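You operate a simulated robot arm through the tools that you are given. There is no shell and no other tool.

You are at the controls of a simulated robot arm. One attempt, no reset.

Task
Tighten down the cleat with the black knob, then push both paper tubes home over the glue.

Only the result counts: the job must be done as asked and must still hold three seconds after the hand-in. Knocking over, shifting, dropping, spilling or breaking anything else fails it.

Robot
A 7-joint arm with a three-finger gripper, fixed in place. Base frame: the origin is on the floor under the middle of its stand, x ahead of it, y to its left, z up. Readings come in m, rad, newtons and seconds.
With the tool pointing down near the work surface it reaches from about 0.5 to 0.94 m from the base axis. Its first joint turns from -2.897 to 2.897 rad. Payload 2.69 kg.
The TCP is the grasp point between the finger pads, 0.029 m short of the fingertips. In the tool frame z runs along the fingers and y along their closing line. The gripper opens to 0.12 m; its body begins 0.078 m behind the TCP.
Orientation is told as [roll, pitch, yaw] about the base's x, y, z axes, in that order, counted from this pose: with the fingers straight down and closing along the base's y, the tool's x points along the base's -x, its y along +y and its z along -z.

Tools
- The arm moves only by the tool drive_tool. Its argument "targets" is a list of rows, each an object (a shift or turn left out is 0, a gripper value left out holds the last) with "offset": the shift along the tool's x, y, z in units of 150 mm (1.0 is 150 mm), a list of three; "dr": the turn, a rotation vector about the tool's x, y, z in units of 180 degrees (1.0 is 180 degrees), a list of three. In form: [{"offset": [tx, ty, tz], "dr": [ax, ay, az]}, ...]. A call has 1 to 20 rows; each row is the pose to reach, as a shift and turn from the pose commanded when the call began, along the tool's axes at that moment. "claw" is the closure, from 0 (fully open) to 1 (shut), set as the call begins (left out, the last holds). A call with a number of a shift or a turn outside -1 to 1 is refused whole. Each row takes 0.2 s and may step no farther than 0.05 m and 0.15 rad from the row before; otherwise, or with a gripper value out of range, the whole call is refused. Where a pose cannot be reached the arm comes as near as it can. A force on the tool above 40 N (or 10 N above the force at the start of the call, whichever is more), or a blocked arm, ends the call early, and 0.2 s more pass. The fingers move at their own pace (about 0.04 m/s each) and stop on an object; they squeeze with about 34 N. The grip force told is the motor's: it shows also when the fingers shut on nothing. Time passes only in rows, and 0.2 s behind the last, so rows that repeat a pose let the fingers close. It gives the time, the measured TCP pose, the force on the tool (base axes), the opening and the grip force at its end, in the units of the frame above (readings bear some noise), with the torque about the TCP (base axes, N m) and any sound that the robot's microphone picked up, and new pictures: "pictures" is both (left out), scene, wrist or none.
- Cameras (640 x 400 px; columns grow to the right, rows downward): "scene" is fixed at [0.4008, -0.6472, 1.267]; the picture's right is [0.95, -0.31, 0.00], its down [-0.10, -0.30, -0.95] and it looks along [0.29, 0.90, -0.31] (base axes); focal length 314 px, centre (320, 200). "wrist" rides on the gripper at [0.063, 0, -0.104] in the tool frame; the picture's right is [0.00, 1.00, 0.00], its down [-0.83, 0.00, -0.56] and it looks along [-0.56, 0.00, 0.83] (tool axes); focal length 275 px, centre (320, 200). There is no depth. A picture from a camera that has moved, and an enlarged one, comes with that camera's place and axes in the base frame and with its lens.
- move_column(by): slides the trunk up (or, below 0, down) by that many m; the arm rides with it, the base frame stays. It gives what a move gives, with no picture.
- inspect(camera, box): a new picture of the part [left, top, right, bottom] of that camera's present view, enlarged. It takes no simulated time.
- finish_job(): hands the job in; it is judged then, once.

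Nothing tells you positions but the pictures and the camera data. Unless the task says otherwise, let go and move clear before handing in.

The tools are called after "Emit:" by a JSON object that holds its "name" and its "arguments". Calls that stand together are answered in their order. drive_tool: Moves the arm, as the interface text tells. Its arguments: {"type":"object","properties":{"targets":{"type":"array","items":{"type":"object","properties":{"offset":{"type":"array","items":{"type":"number"}},"dr":{"type":"array","items":{"type":"number"}}}}},"claw":{"type":"number"},"pictures":{"type":"string","enum":["both","scene","wrist","none"]}},"required":["targets"]} The other tools are called the same way: move_column (by) moves the trunk up or down; inspect (camera, box) takes an enlarged picture of a part of a camera's view; finish_job () hands the job in.

At the start:

```text
t: 0.0
ee_pos: [0.4974, -0.0086, 1.0695]
ee_rot: [0.001, 0.001, 0.0]
wrist_force: [0.7, -0.6, 0.0]
wrist_torque: [-0.04, 0.01, -0.04]
gripper_width: 0.1197
grasp_force: 0.1
trunk travel left (down, up): [-0.55, 0.063]
```

scene: 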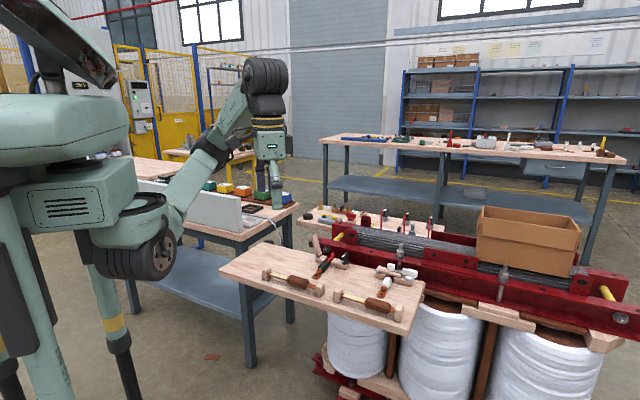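
wrist: 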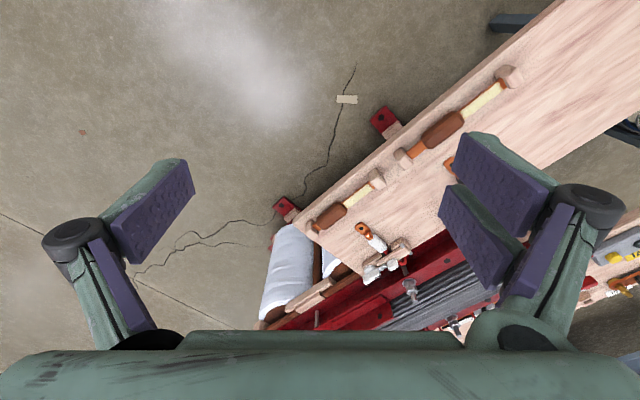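

I see a wooden bench with two brown paper tubes on rods with yellow glue parts, and two clamps/cleats (one with a black knob, one with a white knob). I'll look closer first.

Emit:
{"name": "inspect", "arguments": {"camera": "scene", "box": [210, 200, 440, 344]}}

Emit:
{"name": "inspect", "arguments": {"camera": "wrist", "box": [260, 50, 540, 290]}}

Emit:
{"name": "inspect", "arguments": {"camera": "scene", "box": [300, 230, 430, 312]}}

Emit:
{"name": "inspect", "arguments": {"camera": "scene", "box": [240, 230, 370, 312]}}

```text
2.78 times, centred on (325, 272) of scene
camera zoom: at [0.4008, -0.6472, 1.267], right [0.95, -0.31, 0.0], down [-0.1, -0.3, -0.95], along [0.29, 0.9, -0.31], focal length 872 px, centre (306, 0)
```

zoom: 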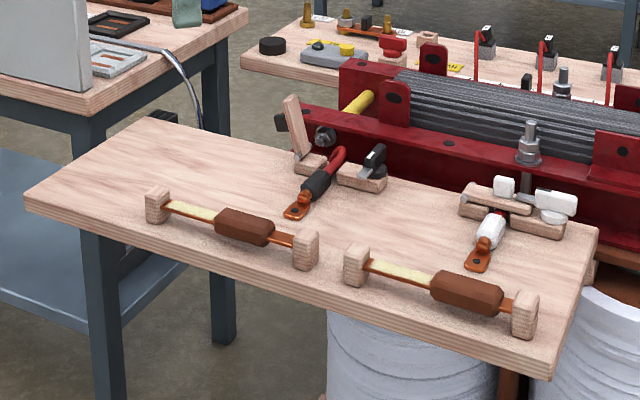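

```text
1.67 times, centred on (400, 170) of wrist
camera zoom: at [0.4353, -0.0087, 1.173], right [0.0, 1.0, 0.0], down [0.83, 0.0, 0.56], along [0.56, 0.0, -0.83], focal length 459 px, centre (187, 250)
```

zoom: 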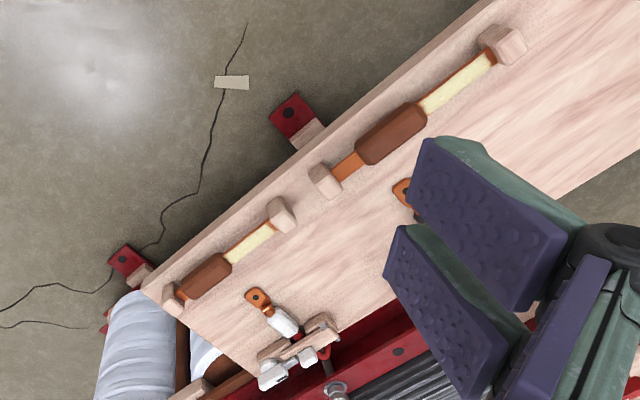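

```text
4.88 times, centred on (365, 271) of scene
camera zoom: at [0.4008, -0.6472, 1.267], right [0.95, -0.31, 0.0], down [-0.1, -0.3, -0.95], along [0.29, 0.9, -0.31], focal length 1531 px, centre (100, -146)
```

zoom: 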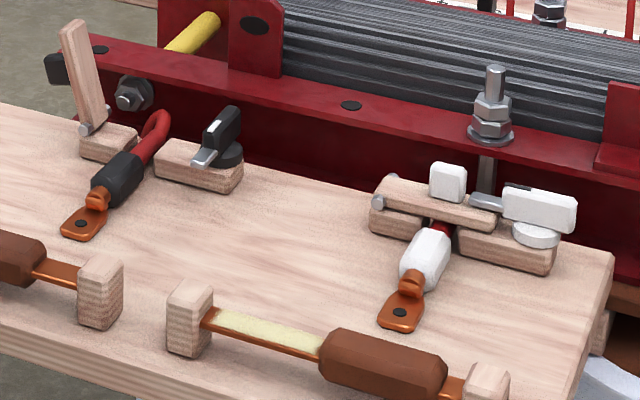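

```text
4.88 times, centred on (305, 271) of scene
camera zoom: at [0.4008, -0.6472, 1.267], right [0.95, -0.31, 0.0], down [-0.1, -0.3, -0.95], along [0.29, 0.9, -0.31], focal length 1531 px, centre (393, -146)
```

zoom: 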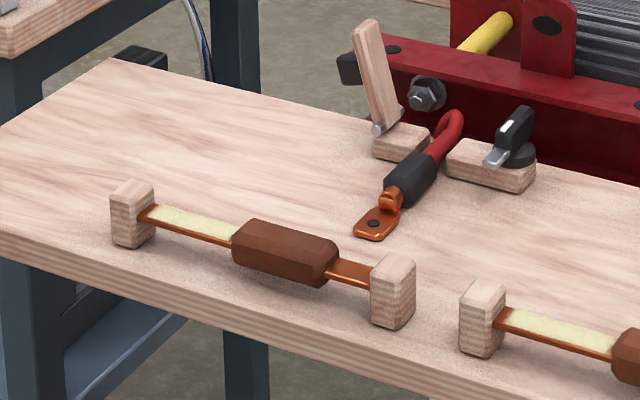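

The bench runs diagonally. The black-knob cleat is open: its wooden bar is standing up near (0.71, 0.35). The white one is already closed and shows the finished state. Both tubes need to slide toward the far-left posts. I'll move the wrist camera closer to the black cleat.

Emit:
{"name": "drive_tool", "arguments": {"targets": [{"offset": [-0.08, 0.23, 0.1]}, {"offset": [-0.16, 0.46, 0.2]}, {"offset": [-0.24, 0.7, 0.3]}, {"offset": [-0.3, 0.95, 0.4]}], "pictures": "none"}}

Emit:
{"name": "drive_tool", "arguments": {"targets": [{"offset": [-0.08, 0.23, 0.1]}, {"offset": [-0.16, 0.46, 0.2]}, {"offset": [-0.24, 0.7, 0.3]}, {"offset": [-0.3, 0.95, 0.4]}], "pictures": "both"}}

```text
t: 1.0
ee_pos: [0.5423, 0.1343, 1.0092]
ee_rot: [0.0, 0.003, -0.002]
wrist_force: [-0.1, -0.4, -0.7]
wrist_torque: [-0.01, 0.01, -0.01]
gripper_width: 0.1201
grasp_force: 0.1
trunk travel left (down, up): [-0.55, 0.063]
```

```text
t: 2.0
ee_pos: [0.5881, 0.2791, 0.9486]
ee_rot: [0.001, 0.001, 0.0]
wrist_force: [0.0, -0.5, -1.1]
wrist_torque: [-0.02, 0.02, 0.01]
gripper_width: 0.1201
grasp_force: 0.0
trunk travel left (down, up): [-0.55, 0.063]
camera wrist: at [0.5265, 0.2774, 1.0535], right [0.0, 1.0, 0.0], down [0.83, 0.0, 0.55], along [0.55, 0.0, -0.83], focal length 275 px, centre (320, 200)
```

scene: 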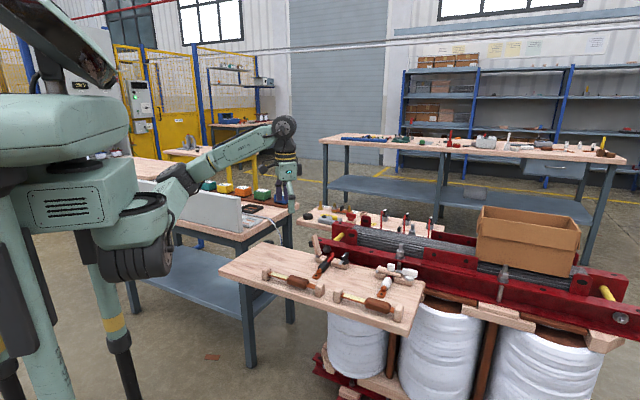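
wrist: 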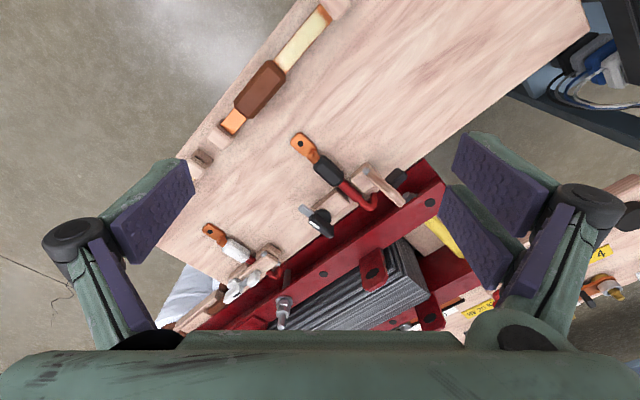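

Emit:
{"name": "inspect", "arguments": {"camera": "wrist", "box": [270, 110, 450, 260]}}

Emit:
{"name": "inspect", "arguments": {"camera": "wrist", "box": [160, 190, 320, 320]}}

Emit:
{"name": "inspect", "arguments": {"camera": "scene", "box": [305, 225, 365, 275]}}

Emit:
{"name": "inspect", "arguments": {"camera": "scene", "box": [365, 250, 425, 300]}}

```text
2.67 times, centred on (360, 185) of wrist
camera zoom: at [0.5265, 0.2774, 1.0535], right [0.0, 1.0, 0.0], down [0.83, 0.0, 0.55], along [0.55, 0.0, -0.83], focal length 734 px, centre (213, 240)
```

zoom: 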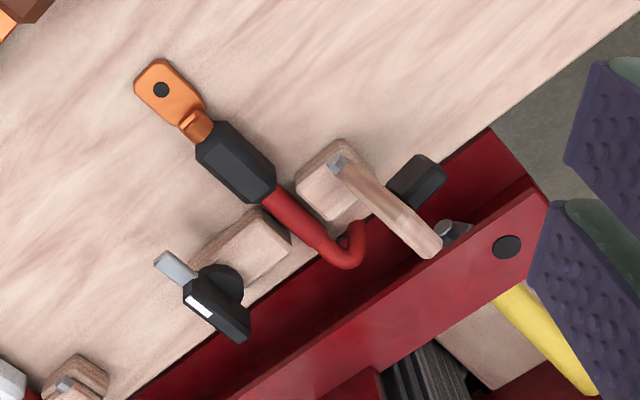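

```text
3.08 times, centred on (240, 255) of wrist
camera zoom: at [0.5265, 0.2774, 1.0535], right [0.0, 1.0, 0.0], down [0.83, 0.0, 0.55], along [0.55, 0.0, -0.83], focal length 847 px, centre (566, 31)
```

zoom: 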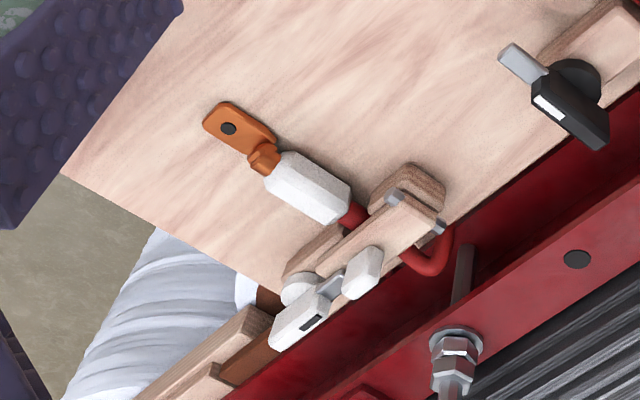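

```text
8.00 times, centred on (335, 250) of scene
camera zoom: at [0.4008, -0.6472, 1.267], right [0.95, -0.31, 0.0], down [-0.1, -0.3, -0.95], along [0.29, 0.9, -0.31], focal length 2510 px, centre (200, -200)
```

zoom: 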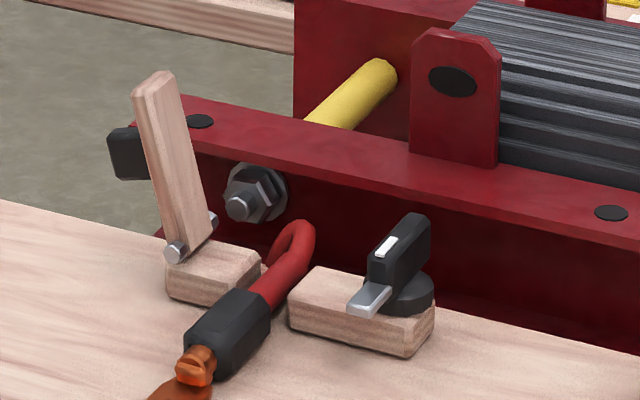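

```text
8.00 times, centred on (395, 275) of scene
camera zoom: at [0.4008, -0.6472, 1.267], right [0.95, -0.31, 0.0], down [-0.1, -0.3, -0.95], along [0.29, 0.9, -0.31], focal length 2510 px, centre (-280, -400)
```

zoom: 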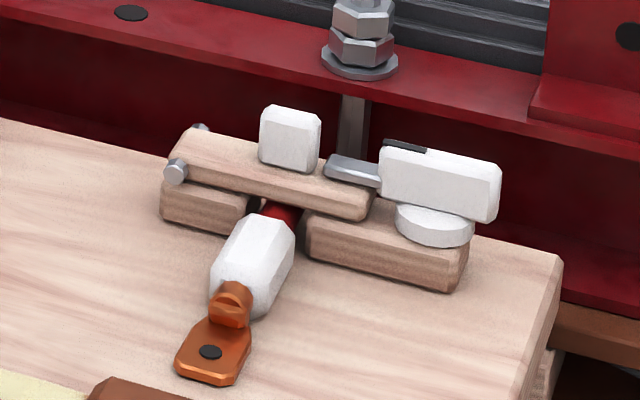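

The black cleat's bar is leaning back at hinge (0.72, 0.35) with a black block on its back face. The lever sits at (0.79, 0.28) with its tongue pointing forward, across where it should end up. I'll turn the tool to line up with the bench axis and go closer for a better look.

Emit:
{"name": "drive_tool", "arguments": {"targets": [{"offset": [-0.1, -0.013, 0.1], "dr": [0, 0, -0.033]}, {"offset": [-0.2, -0.027, 0.2], "dr": [0, 0, -0.067]}, {"offset": [-0.3, -0.04, 0.3], "dr": [0, 0, -0.1]}, {"offset": [-0.4, -0.053, 0.4], "dr": [0, 0, -0.133]}, {"offset": [-0.5, -0.067, 0.5], "dr": [0, 0, -0.167]}, {"offset": [-0.6, -0.08, 0.6], "dr": [0, 0, -0.2]}, {"offset": [-0.7, -0.093, 0.7], "dr": [0, 0, -0.233]}, {"offset": [-0.787, -0.107, 0.807], "dr": [0, 0, -0.267]}]}}

```text
t: 3.8
ee_pos: [0.7066, 0.2603, 0.8263]
ee_rot: [0.0, -0.001, 0.84]
wrist_force: [1.1, -0.4, -0.4]
wrist_torque: [0.01, -0.01, -0.04]
gripper_width: 0.12
grasp_force: 0.1
trunk travel left (down, up): [-0.55, 0.063]
camera wrist: at [0.6648, 0.2131, 0.931], right [-0.75, 0.66, 0.0], down [0.55, 0.62, 0.56], along [0.37, 0.42, -0.83], focal length 275 px, centre (320, 200)
```

scene: 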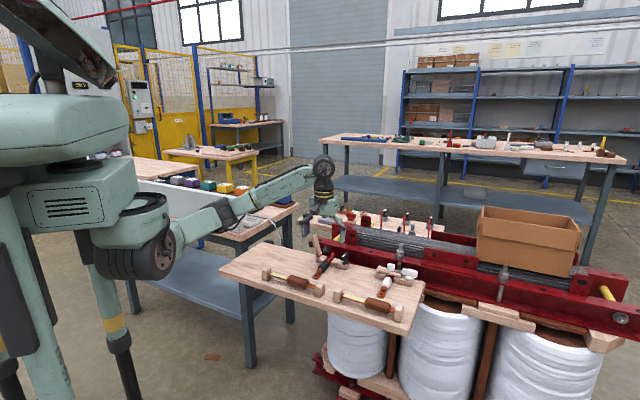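
wrist: 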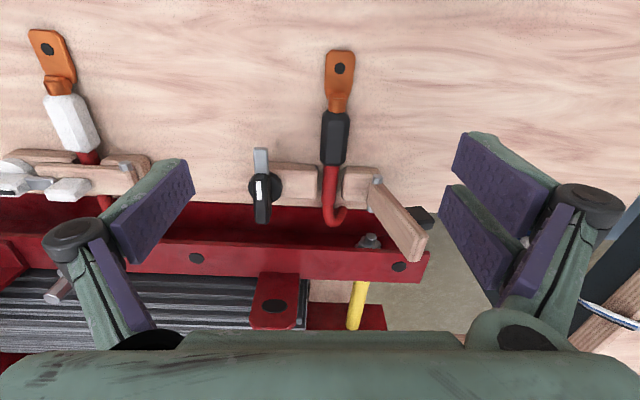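

Emit:
{"name": "inspect", "arguments": {"camera": "wrist", "box": [230, 120, 450, 290]}}

Emit:
{"name": "inspect", "arguments": {"camera": "scene", "box": [290, 150, 370, 280]}}

Emit:
{"name": "inspect", "arguments": {"camera": "wrist", "box": [0, 20, 200, 220]}}

```text
2.35 times, centred on (340, 205) of wrist
camera zoom: at [0.6648, 0.2131, 0.931], right [-0.75, 0.66, 0.0], down [0.55, 0.62, 0.56], along [0.37, 0.42, -0.83], focal length 648 px, centre (273, 188)
```

zoom: 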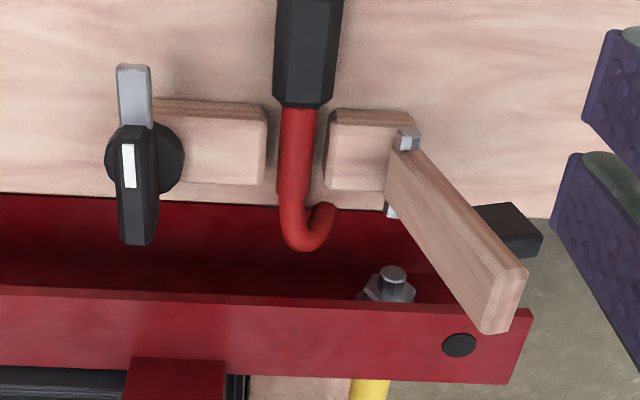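

```text
3.08 times, centred on (330, 215) of scene
camera zoom: at [0.4008, -0.6472, 1.267], right [0.95, -0.31, 0.0], down [-0.1, -0.3, -0.95], along [0.29, 0.9, -0.31], focal length 966 px, centre (289, 154)
```

zoom: 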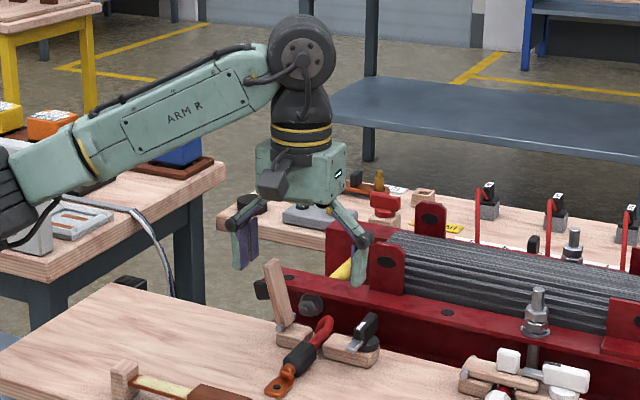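

```text
2.00 times, centred on (100, 120) of wrist
camera zoom: at [0.6648, 0.2131, 0.931], right [-0.75, 0.66, 0.0], down [0.55, 0.62, 0.56], along [0.37, 0.42, -0.83], focal length 551 px, centre (760, 360)
```

zoom: 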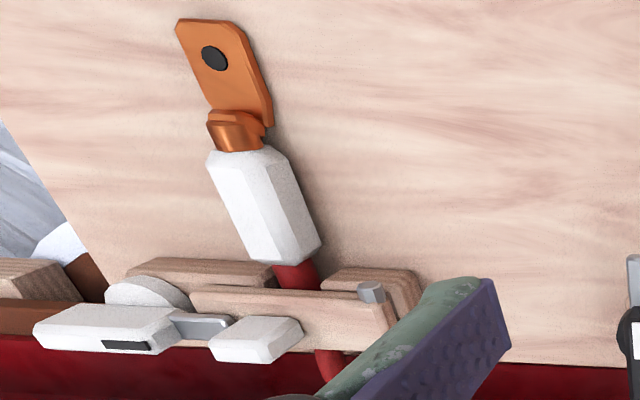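

The bench axis turns out to be at 45°. The cleat hinge is near (0.72, 0.35), the lever pivot near (0.795, 0.281), and the bar leans back about 15°. I'll shut the fingers, rise, and move behind the bar's back face.

Emit:
{"name": "drive_tool", "arguments": {"claw": 1.0, "targets": [{"offset": [0, 0, -0.2], "dr": [0, 0, 0.005]}, {"offset": [0, 0, -0.35], "dr": [0, 0, 0.01]}, {"offset": [-0.05, 0.2, -0.35], "dr": [0, 0, 0.017]}, {"offset": [-0.15, 0.4, -0.35], "dr": [0, 0, 0.017]}, {"offset": [-0.25, 0.6, -0.35], "dr": [0, 0, 0.017]}, {"offset": [-0.38, 0.8, -0.35], "dr": [0, 0, 0.017]}, {"offset": [-0.5, 0.98, -0.35], "dr": [0, 0, 0.017]}, {"offset": [-0.56, 1.0, -0.35], "dr": [0, 0, 0.017]}]}}

```text
t: 5.6
ee_pos: [0.6499, 0.4245, 0.8783]
ee_rot: [-0.001, 0.001, 0.787]
wrist_force: [0.3, 1.1, 0.6]
wrist_torque: [-0.01, -0.02, 0.04]
gripper_width: 0.0
grasp_force: 16.7
trunk travel left (down, up): [-0.55, 0.063]
camera wrist: at [0.6063, 0.3795, 0.9831], right [-0.71, 0.7, 0.0], down [0.59, 0.59, 0.56], along [0.39, 0.39, -0.83], focal length 275 px, centre (320, 200)
```

scene: 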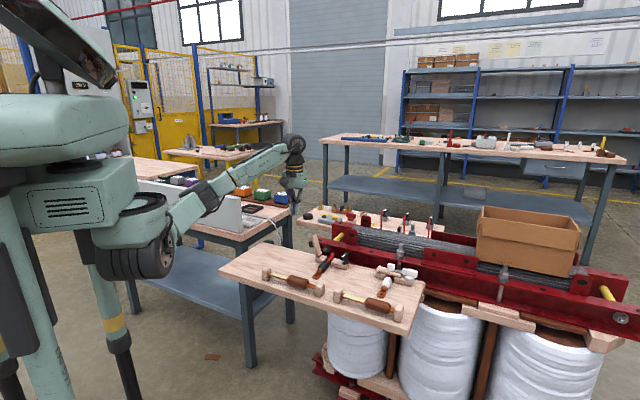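
wrist: 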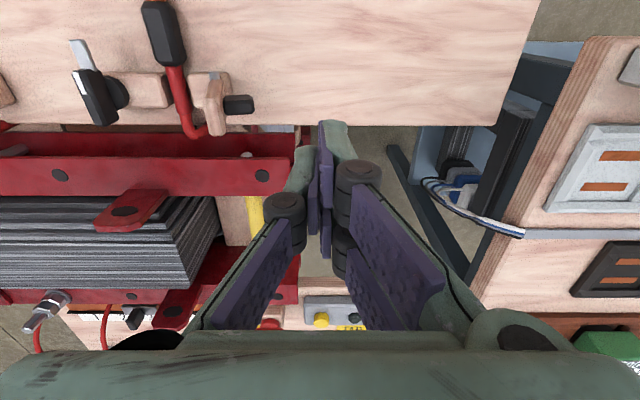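

Emit:
{"name": "drive_tool", "arguments": {"targets": [{"offset": [0, 0, 0.2]}, {"offset": [0, 0, 0.4]}, {"offset": [0, 0, 0.6]}, {"offset": [0, 0, 0.69]}]}}

Emit:
{"name": "inspect", "arguments": {"camera": "scene", "box": [270, 170, 380, 280]}}

```text
t: 6.6
ee_pos: [0.6499, 0.424, 0.7758]
ee_rot: [-0.001, 0.001, 0.785]
wrist_force: [0.6, 0.5, 0.2]
wrist_torque: [0.01, -0.02, 0.0]
gripper_width: 0.0
grasp_force: 28.9
trunk travel left (down, up): [-0.55, 0.063]
camera wrist: at [0.6066, 0.3786, 0.8803], right [-0.71, 0.7, 0.0], down [0.59, 0.59, 0.56], along [0.39, 0.39, -0.83], focal length 275 px, centre (320, 200)
```

scene: 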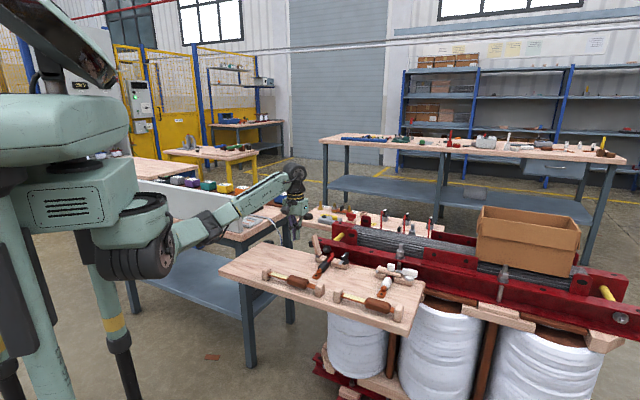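
wrist: 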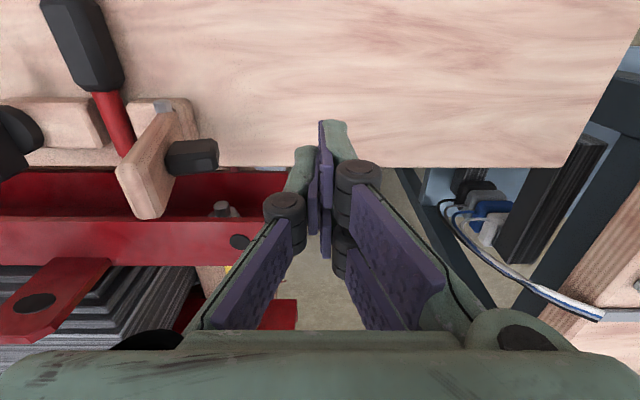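

```text
3.64 times, centred on (325, 225) of scene
camera zoom: at [0.4008, -0.6472, 1.267], right [0.95, -0.31, 0.0], down [-0.1, -0.3, -0.95], along [0.29, 0.9, -0.31], focal length 1141 px, centre (302, 109)
```

zoom: 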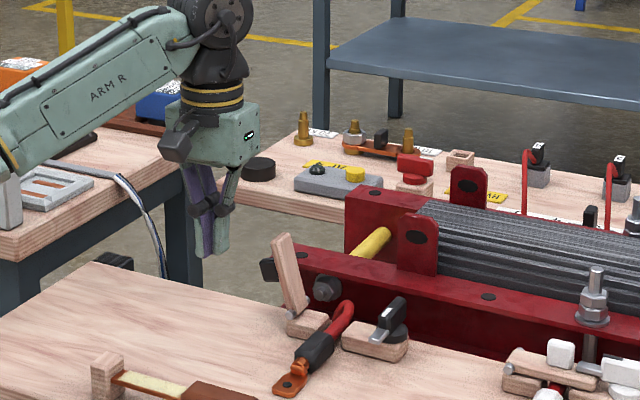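

The gripper is behind the bar. I'll push gently along the bench axis to swing the bar over.

Emit:
{"name": "drive_tool", "arguments": {"targets": [{"offset": [0, -0.12, 0]}, {"offset": [0, -0.24, 0]}, {"offset": [0, -0.36, 0]}, {"offset": [0, -0.46, 0]}, {"offset": [0, -0.54, 0]}]}}

Emit:
{"name": "inspect", "arguments": {"camera": "scene", "box": [270, 170, 380, 280]}}

```text
t: 7.6
ee_pos: [0.6919, 0.3856, 0.7838]
ee_rot: [0.007, -0.007, 0.798]
wrist_force: [-8.3, 4.0, 12.8]
wrist_torque: [0.0, 0.14, -0.05]
gripper_width: 0.0
grasp_force: 27.9
trunk travel left (down, up): [-0.55, 0.063]
stopped in row 4: the force on the tool passed its limit at 47 N (the readings are from after the stop); the commanded pose is now the measured one
camera wrist: at [0.6484, 0.3378, 0.8879], right [-0.72, 0.7, 0.01], down [0.58, 0.59, 0.56], along [0.39, 0.41, -0.83], focal length 275 px, centre (320, 200)
```

scene: 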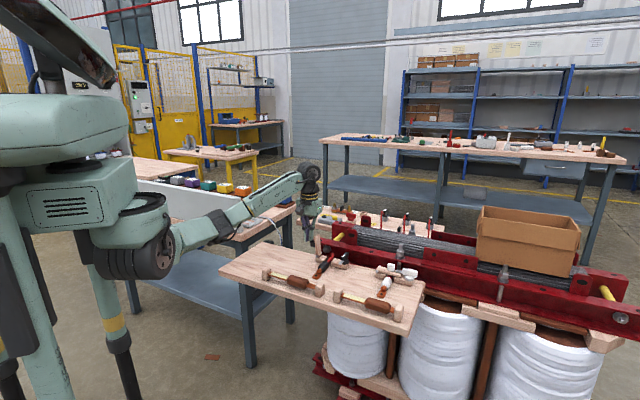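
wrist: 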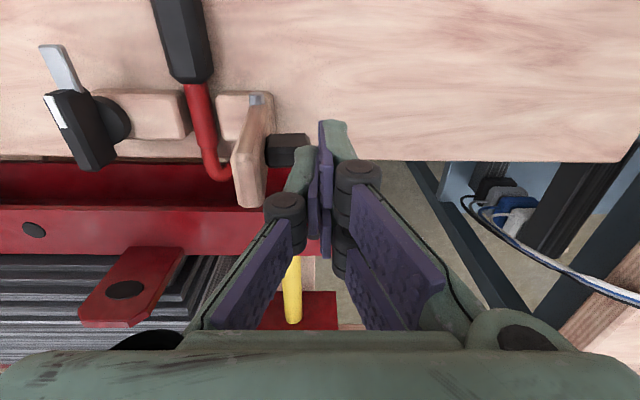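

```text
3.64 times, centred on (325, 225) of scene
camera zoom: at [0.4008, -0.6472, 1.267], right [0.95, -0.31, 0.0], down [-0.1, -0.3, -0.95], along [0.29, 0.9, -0.31], focal length 1141 px, centre (302, 109)
```

zoom: 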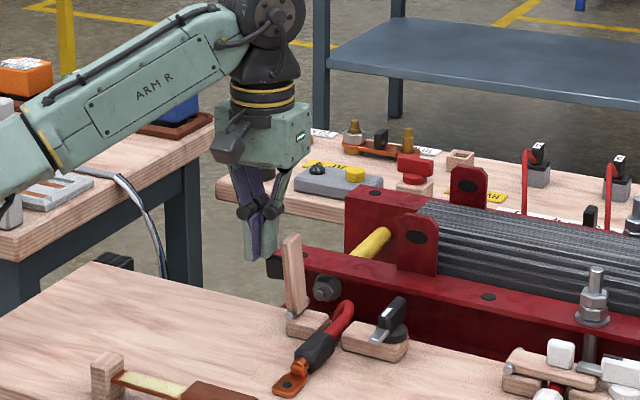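

Emit:
{"name": "inspect", "arguments": {"camera": "scene", "box": [295, 205, 350, 260]}}

Emit:
{"name": "inspect", "arguments": {"camera": "wrist", "box": [200, 70, 380, 270]}}

```text
7.27 times, centred on (322, 232) of scene
camera zoom: at [0.4008, -0.6472, 1.267], right [0.95, -0.31, 0.0], down [-0.1, -0.3, -0.95], along [0.29, 0.9, -0.31], focal length 2282 px, centre (302, -36)
```

zoom: 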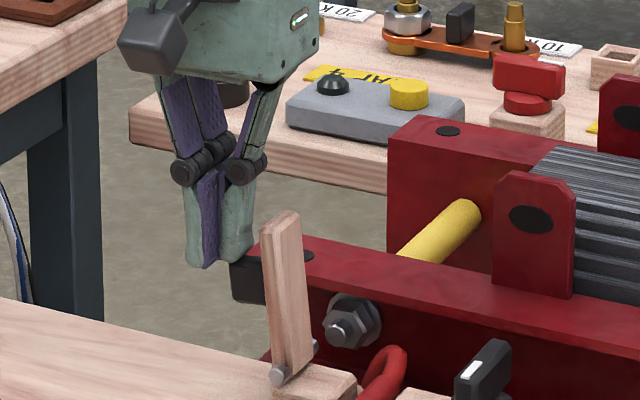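

```text
2.00 times, centred on (290, 170) of wrist
camera zoom: at [0.6484, 0.3378, 0.8879], right [-0.72, 0.7, 0.01], down [0.58, 0.59, 0.56], along [0.39, 0.41, -0.83], focal length 551 px, centre (380, 260)
```

zoom: 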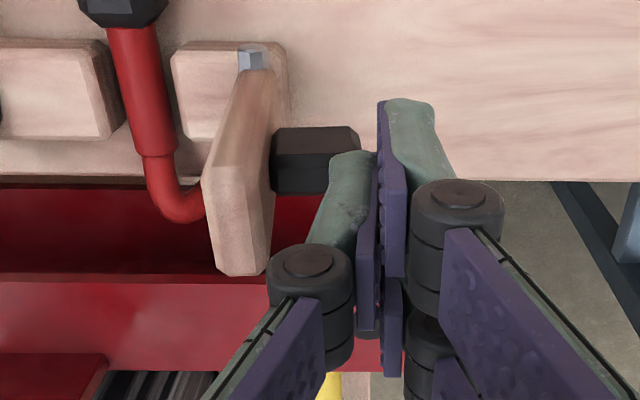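

The fingertip caught the corner of the black block. I'll back off, rise above the block, and push more slowly near the top of the bar for better leverage.

Emit:
{"name": "drive_tool", "arguments": {"targets": [{"offset": [0, 0.07, -0.04]}, {"offset": [0, 0.07, -0.09]}, {"offset": [0, 0.02, -0.09]}, {"offset": [0, -0.02, -0.09]}, {"offset": [0, -0.06, -0.09]}, {"offset": [0, -0.1, -0.09]}, {"offset": [0, -0.14, -0.09]}, {"offset": [0, -0.18, -0.09]}, {"offset": [0, -0.22, -0.09]}, {"offset": [0, -0.26, -0.09]}]}}

Emit:
{"name": "inspect", "arguments": {"camera": "scene", "box": [295, 205, 350, 260]}}

```text
t: 9.8
ee_pos: [0.7215, 0.3559, 0.7961]
ee_rot: [0.005, -0.008, 0.795]
wrist_force: [-0.1, 0.4, 0.0]
wrist_torque: [-0.01, 0.01, 0.0]
gripper_width: 0.0
grasp_force: 28.6
trunk travel left (down, up): [-0.55, 0.063]
camera wrist: at [0.6778, 0.3089, 0.8989], right [-0.72, 0.7, 0.0], down [0.58, 0.59, 0.56], along [0.39, 0.41, -0.83], focal length 275 px, centre (320, 200)
```

scene: 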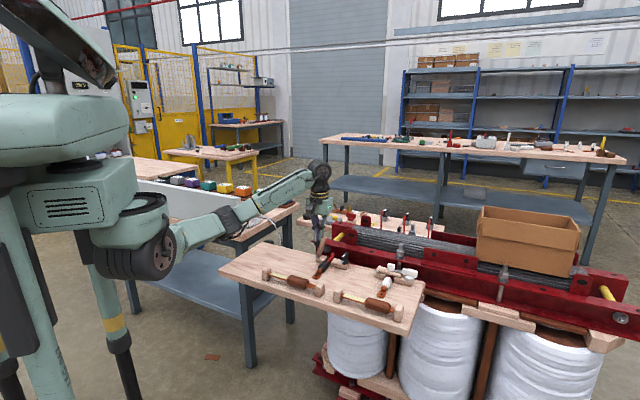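
wrist: 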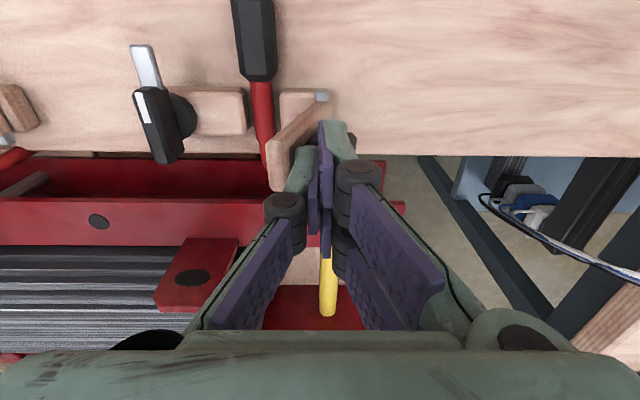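

```text
7.27 times, centred on (322, 232) of scene
camera zoom: at [0.4008, -0.6472, 1.267], right [0.95, -0.31, 0.0], down [-0.1, -0.3, -0.95], along [0.29, 0.9, -0.31], focal length 2282 px, centre (302, -36)
```

zoom: 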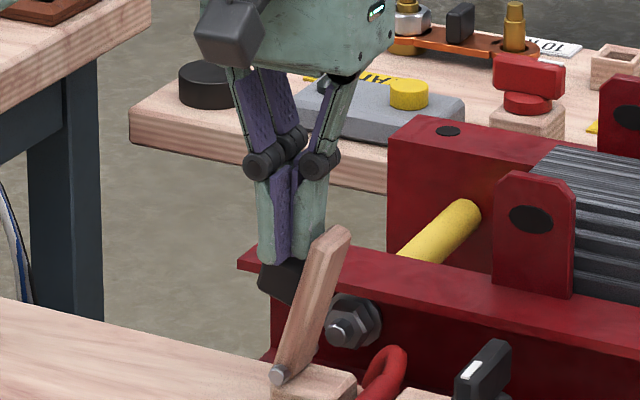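

The bar is past vertical and friction holds it there. I'll keep pushing along the axis, then press it down from above.

Emit:
{"name": "drive_tool", "arguments": {"targets": [{"offset": [0, -0.04, 0]}, {"offset": [0, -0.08, 0]}, {"offset": [0, -0.12, 0]}, {"offset": [0, -0.16, 0]}, {"offset": [0, -0.2, 0]}]}}

Emit:
{"name": "inspect", "arguments": {"camera": "scene", "box": [295, 205, 365, 270]}}

```text
t: 11.0
ee_pos: [0.7419, 0.3346, 0.7958]
ee_rot: [0.005, -0.008, 0.793]
wrist_force: [-0.1, -0.6, -0.3]
wrist_torque: [-0.02, 0.02, -0.01]
gripper_width: 0.0002
grasp_force: 29.0
trunk travel left (down, up): [-0.55, 0.063]
camera wrist: at [0.6995, 0.288, 0.8988], right [-0.72, 0.7, 0.0], down [0.58, 0.59, 0.56], along [0.39, 0.41, -0.83], focal length 275 px, centre (320, 200)
```

scene: 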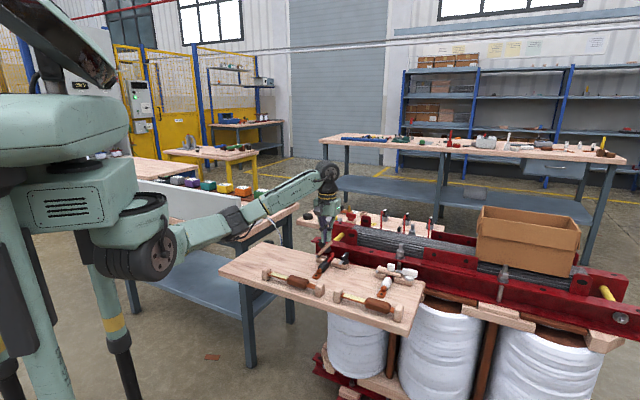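
wrist: 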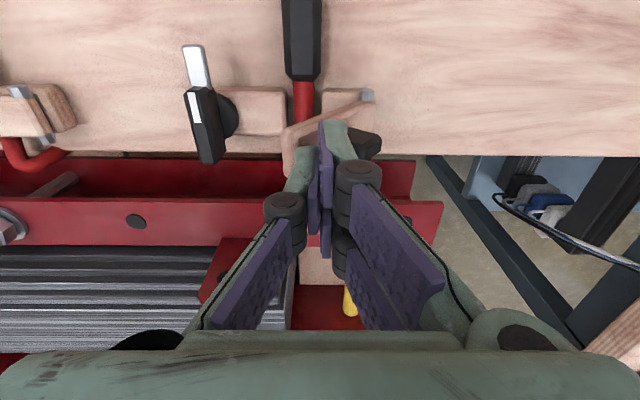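

```text
6.15 times, centred on (330, 238) of scene
camera zoom: at [0.4008, -0.6472, 1.267], right [0.95, -0.31, 0.0], down [-0.1, -0.3, -0.95], along [0.29, 0.9, -0.31], focal length 1931 px, centre (258, -31)
```

zoom: 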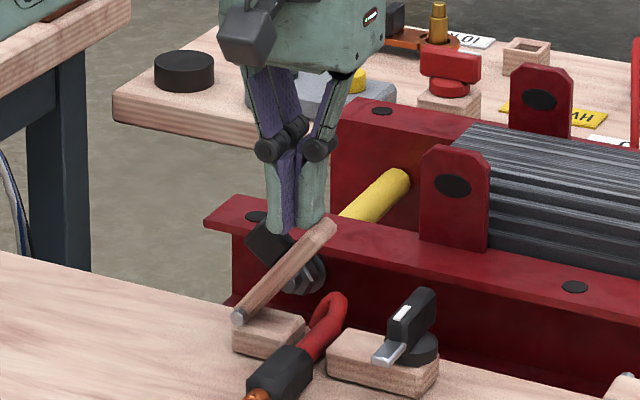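

Emit:
{"name": "drive_tool", "arguments": {"targets": [{"offset": [0, 0, -0.12]}, {"offset": [0, -0.1, -0.12]}, {"offset": [0, -0.2, -0.12]}, {"offset": [0, -0.2, -0.06]}, {"offset": [0, -0.2, 0]}, {"offset": [0, -0.2, 0.05]}, {"offset": [0, -0.2, 0.1]}, {"offset": [0, -0.2, 0.14]}]}}

Emit:
{"name": "inspect", "arguments": {"camera": "scene", "box": [295, 205, 365, 270]}}

```text
t: 12.7
ee_pos: [0.7688, 0.3083, 0.7847]
ee_rot: [-0.009, -0.021, 0.78]
wrist_force: [2.2, -8.7, 6.6]
wrist_torque: [-0.18, 0.04, 0.14]
gripper_width: 0.0003
grasp_force: 28.4
trunk travel left (down, up): [-0.55, 0.063]
stopped in row 8: the force on the tool passed its limit at 45 N (the readings are from after the stop); the commanded pose is now the measured one
camera wrist: at [0.7234, 0.2626, 0.8871], right [-0.71, 0.71, -0.01], down [0.58, 0.58, 0.57], along [0.41, 0.4, -0.82], focal length 275 px, centre (320, 200)
```

scene: 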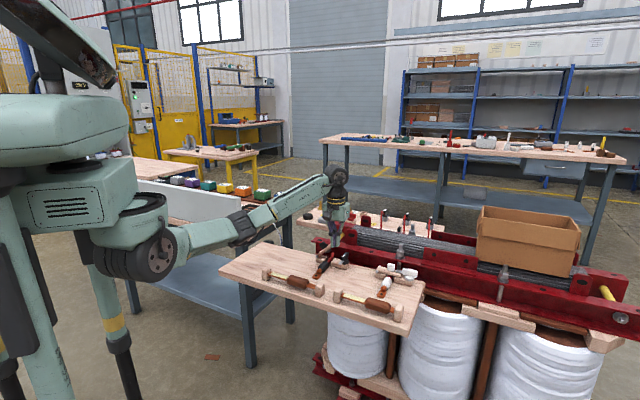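
wrist: 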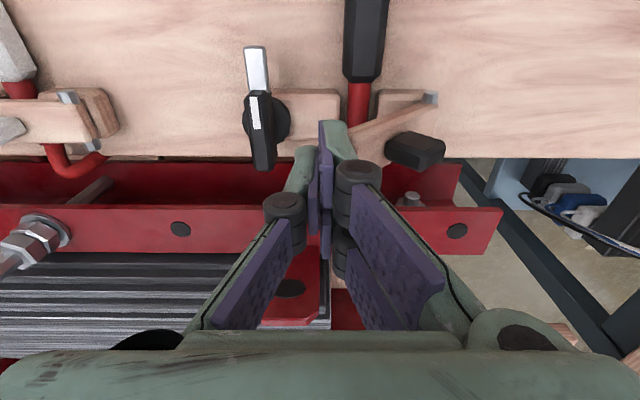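

```text
6.15 times, centred on (330, 238) of scene
camera zoom: at [0.4008, -0.6472, 1.267], right [0.95, -0.31, 0.0], down [-0.1, -0.3, -0.95], along [0.29, 0.9, -0.31], focal length 1931 px, centre (258, -31)
```

zoom: 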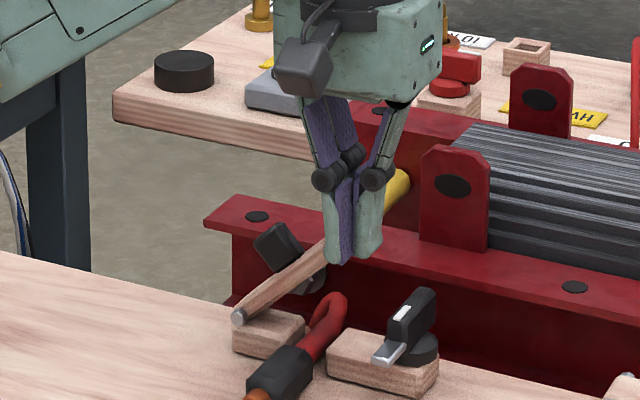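

The bar is about 40° from flat and the fingertip was slipping off its end. I'll shift inboard, level the tool, and press down slowly.

Emit:
{"name": "drive_tool", "arguments": {"targets": [{"offset": [0, 0, -0.08], "dr": [-0.0067, 0.0027, -0.0016]}, {"offset": [0, 0.11, -0.08], "dr": [-0.0067, 0.0027, -0.0016]}, {"offset": [0, 0.11, -0.03], "dr": [-0.0067, 0.0027, -0.0016]}, {"offset": [0, 0.11, 0.0], "dr": [-0.0067, 0.0027, -0.0016]}, {"offset": [0, 0.11, 0.015], "dr": [-0.0067, 0.0027, -0.0016]}, {"offset": [0, 0.11, 0.03], "dr": [-0.0067, 0.0027, -0.0016]}, {"offset": [0, 0.11, 0.045], "dr": [-0.0067, 0.0027, -0.0016]}, {"offset": [0, 0.11, 0.06], "dr": [-0.0067, 0.0027, -0.0016]}, {"offset": [0, 0.11, 0.075], "dr": [-0.0067, 0.0027, -0.0016]}, {"offset": [0, 0.11, 0.09], "dr": [-0.0067, 0.0027, -0.0016]}]}}

Emit:
{"name": "inspect", "arguments": {"camera": "scene", "box": [295, 205, 365, 270]}}

```text
t: 13.5
ee_pos: [0.7613, 0.3163, 0.7938]
ee_rot: [0.001, -0.025, 0.78]
wrist_force: [1.8, -10.1, 10.9]
wrist_torque: [-0.33, 0.11, 0.17]
gripper_width: 0.0
grasp_force: 28.3
trunk travel left (down, up): [-0.55, 0.063]
stopped in row 4: the force on the tool passed its limit at 44 N (the readings are from after the stop); the commanded pose is now the measured one
camera wrist: at [0.7159, 0.2701, 0.8966], right [-0.71, 0.71, 0.0], down [0.58, 0.58, 0.58], along [0.41, 0.41, -0.82], focal length 275 px, centre (320, 200)
```

scene: 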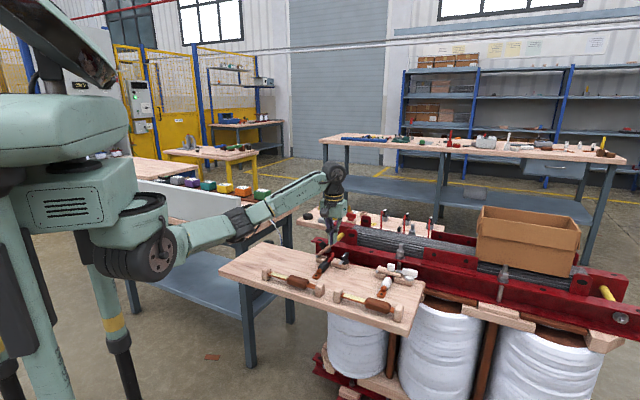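
wrist: 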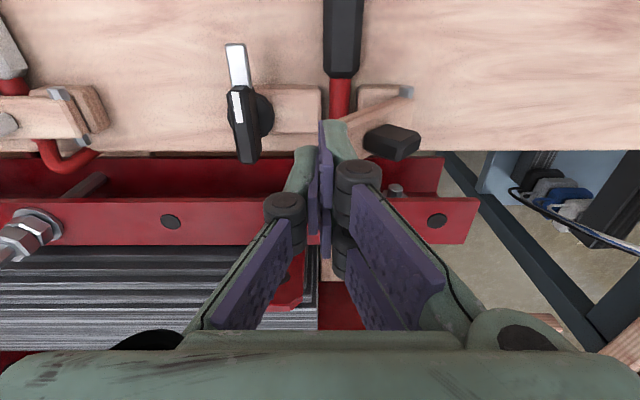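

```text
6.15 times, centred on (330, 238) of scene
camera zoom: at [0.4008, -0.6472, 1.267], right [0.95, -0.31, 0.0], down [-0.1, -0.3, -0.95], along [0.29, 0.9, -0.31], focal length 1931 px, centre (258, -31)
```

zoom: 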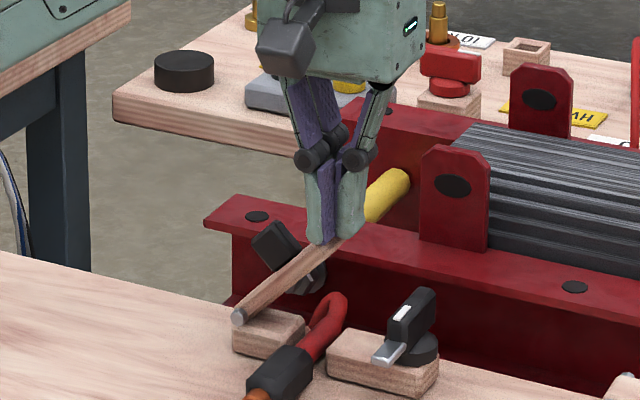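

The bar hinge is stiff. I'll part the fingers so they straddle the black block and press with a single finger near the bar's end, where the leverage is best.

Emit:
{"name": "drive_tool", "arguments": {"claw": 0.5, "targets": [{"offset": [0, 0, -0.15], "dr": [0, 0.004, 0]}, {"offset": [0, 0.1, -0.17], "dr": [0.0003, 0.008, -0.0016]}, {"offset": [0, 0.2, -0.17], "dr": [0.0003, 0.008, -0.0016]}, {"offset": [0, 0.318, -0.17], "dr": [0.0003, 0.008, -0.0016]}, {"offset": [0, 0.318, -0.17], "dr": [0.0003, 0.008, -0.0016]}, {"offset": [0, 0.318, -0.17], "dr": [0.0003, 0.008, -0.0016]}]}}

Emit:
{"name": "inspect", "arguments": {"camera": "scene", "box": [295, 205, 365, 270]}}

Emit:
{"name": "inspect", "arguments": {"camera": "wrist", "box": [200, 60, 440, 260]}}

```text
t: 14.9
ee_pos: [0.7257, 0.353, 0.8191]
ee_rot: [0.003, 0.003, 0.787]
wrist_force: [0.1, 0.3, 0.3]
wrist_torque: [-0.02, 0.0, 0.0]
gripper_width: 0.0599
grasp_force: 0.1
trunk travel left (down, up): [-0.55, 0.063]
camera wrist: at [0.6839, 0.307, 0.9228], right [-0.71, 0.7, 0.0], down [0.59, 0.59, 0.55], along [0.39, 0.4, -0.83], focal length 275 px, centre (320, 200)
```

scene: 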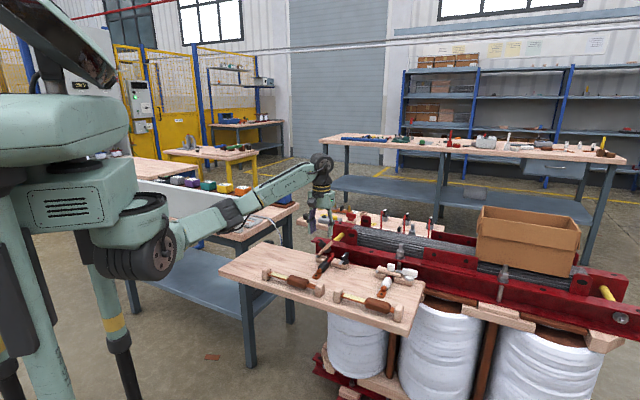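
wrist: 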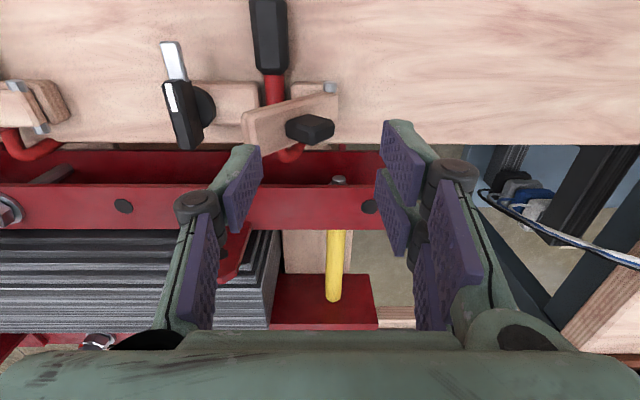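

```text
6.15 times, centred on (330, 238) of scene
camera zoom: at [0.4008, -0.6472, 1.267], right [0.95, -0.31, 0.0], down [-0.1, -0.3, -0.95], along [0.29, 0.9, -0.31], focal length 1931 px, centre (258, -31)
```

zoom: 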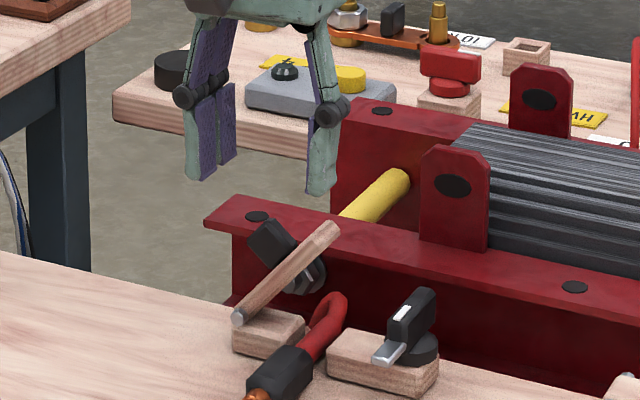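

```text
2.00 times, centred on (320, 160) of wrist
camera zoom: at [0.6839, 0.307, 0.9228], right [-0.71, 0.7, 0.0], down [0.59, 0.59, 0.55], along [0.39, 0.4, -0.83], focal length 551 px, centre (320, 280)
```

zoom: 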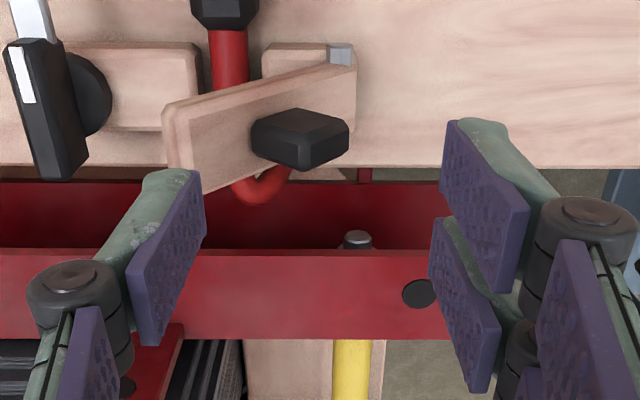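

The bar is at about 45° with its end near e=-0.31, and the fingers now straddle the block. I'll push slowly along the bar's arc.

Emit:
{"name": "drive_tool", "arguments": {"targets": [{"offset": [0.03, -0.025, 0.1]}, {"offset": [0.03, -0.025, 0.16]}, {"offset": [0.03, -0.025, 0.19]}, {"offset": [0.03, -0.025, 0.205]}, {"offset": [0.03, -0.036, 0.215]}, {"offset": [0.03, -0.046, 0.225]}, {"offset": [0.03, -0.057, 0.235]}, {"offset": [0.03, -0.068, 0.245]}, {"offset": [0.03, -0.078, 0.255]}, {"offset": [0.03, -0.089, 0.265]}]}}

Emit:
{"name": "inspect", "arguments": {"camera": "scene", "box": [295, 205, 365, 270]}}

Emit:
{"name": "inspect", "arguments": {"camera": "wrist", "box": [200, 60, 440, 260]}}

```text
t: 17.1
ee_pos: [0.733, 0.3394, 0.7784]
ee_rot: [0.003, 0.002, 0.787]
wrist_force: [14.6, -9.2, 12.8]
wrist_torque: [-0.58, -0.74, 0.18]
gripper_width: 0.0742
grasp_force: 10.5
trunk travel left (down, up): [-0.55, 0.063]
camera wrist: at [0.6897, 0.2937, 0.8827], right [-0.71, 0.7, 0.0], down [0.59, 0.59, 0.55], along [0.39, 0.4, -0.83], focal length 275 px, centre (320, 200)
```

scene: 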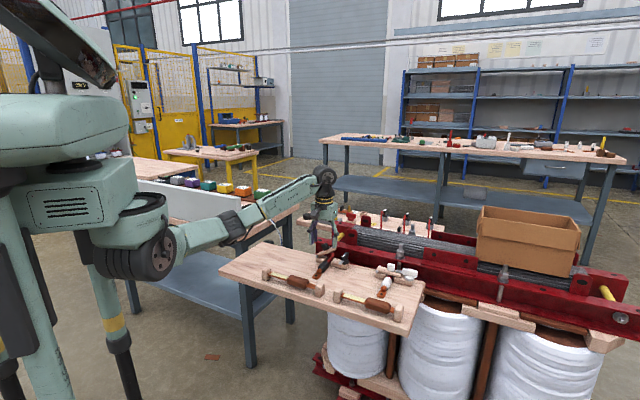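
wrist: 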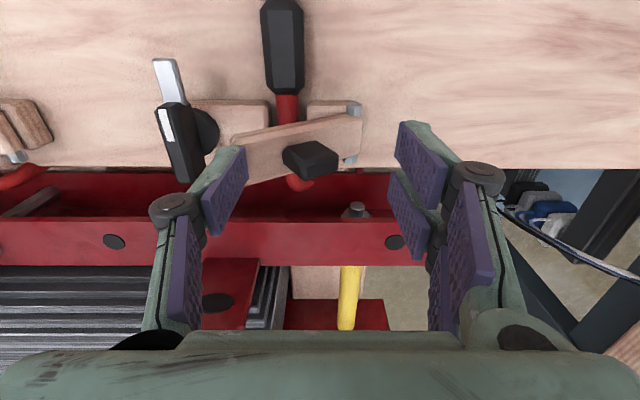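

```text
6.15 times, centred on (330, 238) of scene
camera zoom: at [0.4008, -0.6472, 1.267], right [0.95, -0.31, 0.0], down [-0.1, -0.3, -0.95], along [0.29, 0.9, -0.31], focal length 1931 px, centre (258, -31)
```

zoom: 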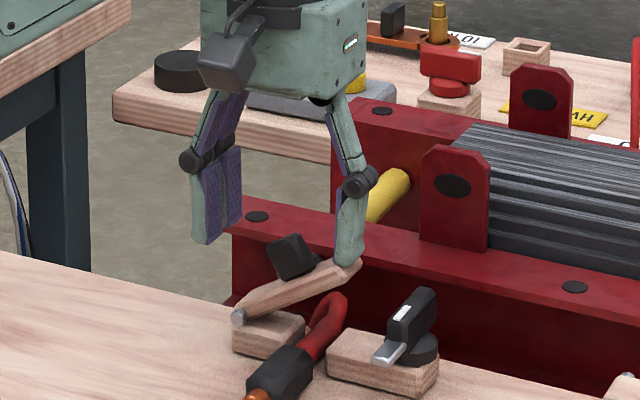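

```text
2.00 times, centred on (320, 160) of wrist
camera zoom: at [0.6897, 0.2937, 0.8827], right [-0.71, 0.7, 0.0], down [0.59, 0.59, 0.55], along [0.39, 0.4, -0.83], focal length 551 px, centre (320, 280)
```

zoom: 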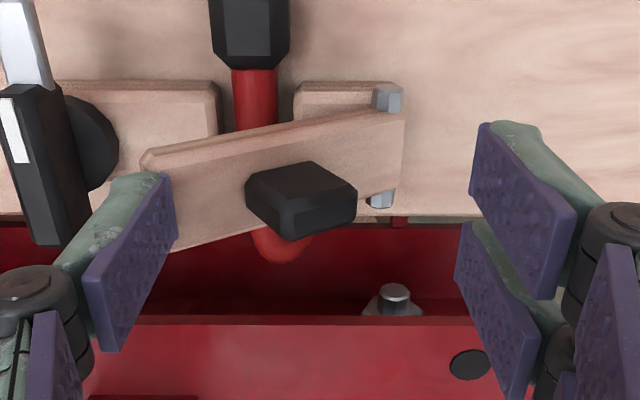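

That worked: the bar is now at about 29° from flat. I'll continue along the arc.

Emit:
{"name": "drive_tool", "arguments": {"claw": 0.42, "targets": [{"offset": [0, -0.003, 0.016]}, {"offset": [0, -0.006, 0.032]}, {"offset": [0, -0.009, 0.048]}, {"offset": [0, -0.012, 0.064]}, {"offset": [0, -0.02, 0.08]}, {"offset": [0, -0.028, 0.096]}, {"offset": [0, -0.036, 0.112]}, {"offset": [0, -0.044, 0.128]}, {"offset": [0, -0.05, 0.144]}, {"offset": [0, -0.055, 0.16]}, {"offset": [0, -0.06, 0.176]}, {"offset": [0, -0.063, 0.19]}]}}

Emit:
{"name": "inspect", "arguments": {"camera": "scene", "box": [295, 205, 365, 270]}}

Emit:
{"name": "inspect", "arguments": {"camera": "wrist", "box": [200, 60, 440, 260]}}

```text
t: 19.7
ee_pos: [0.7373, 0.3361, 0.7488]
ee_rot: [0.01, 0.005, 0.793]
wrist_force: [0.4, 0.6, -0.8]
wrist_torque: [0.01, 0.0, 0.02]
gripper_width: 0.0698
grasp_force: 0.2
trunk travel left (down, up): [-0.55, 0.063]
camera wrist: at [0.6951, 0.2904, 0.8533], right [-0.72, 0.7, 0.01], down [0.59, 0.59, 0.55], along [0.38, 0.4, -0.83], focal length 275 px, centre (320, 200)
```

scene: 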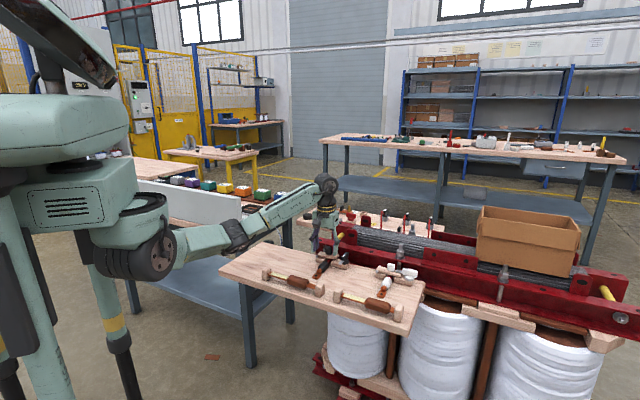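
wrist: 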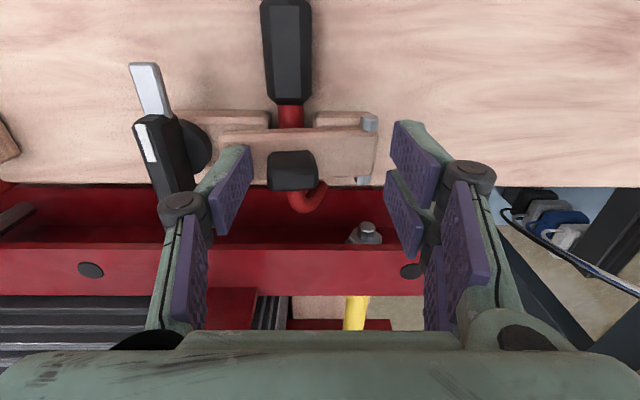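

```text
6.15 times, centred on (330, 238) of scene
camera zoom: at [0.4008, -0.6472, 1.267], right [0.95, -0.31, 0.0], down [-0.1, -0.3, -0.95], along [0.29, 0.9, -0.31], focal length 1931 px, centre (258, -31)
```

zoom: 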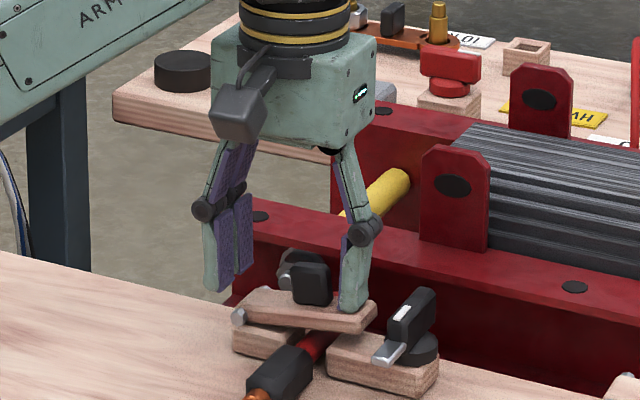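

```text
2.00 times, centred on (320, 160) of wrist
camera zoom: at [0.6951, 0.2904, 0.8533], right [-0.72, 0.7, 0.01], down [0.59, 0.59, 0.55], along [0.38, 0.4, -0.83], focal length 551 px, centre (320, 280)
```

zoom: 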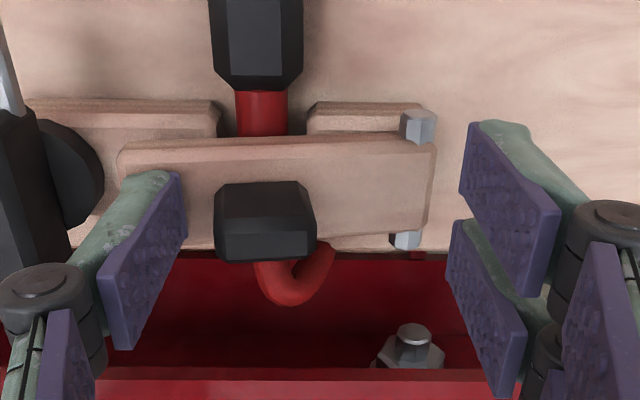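

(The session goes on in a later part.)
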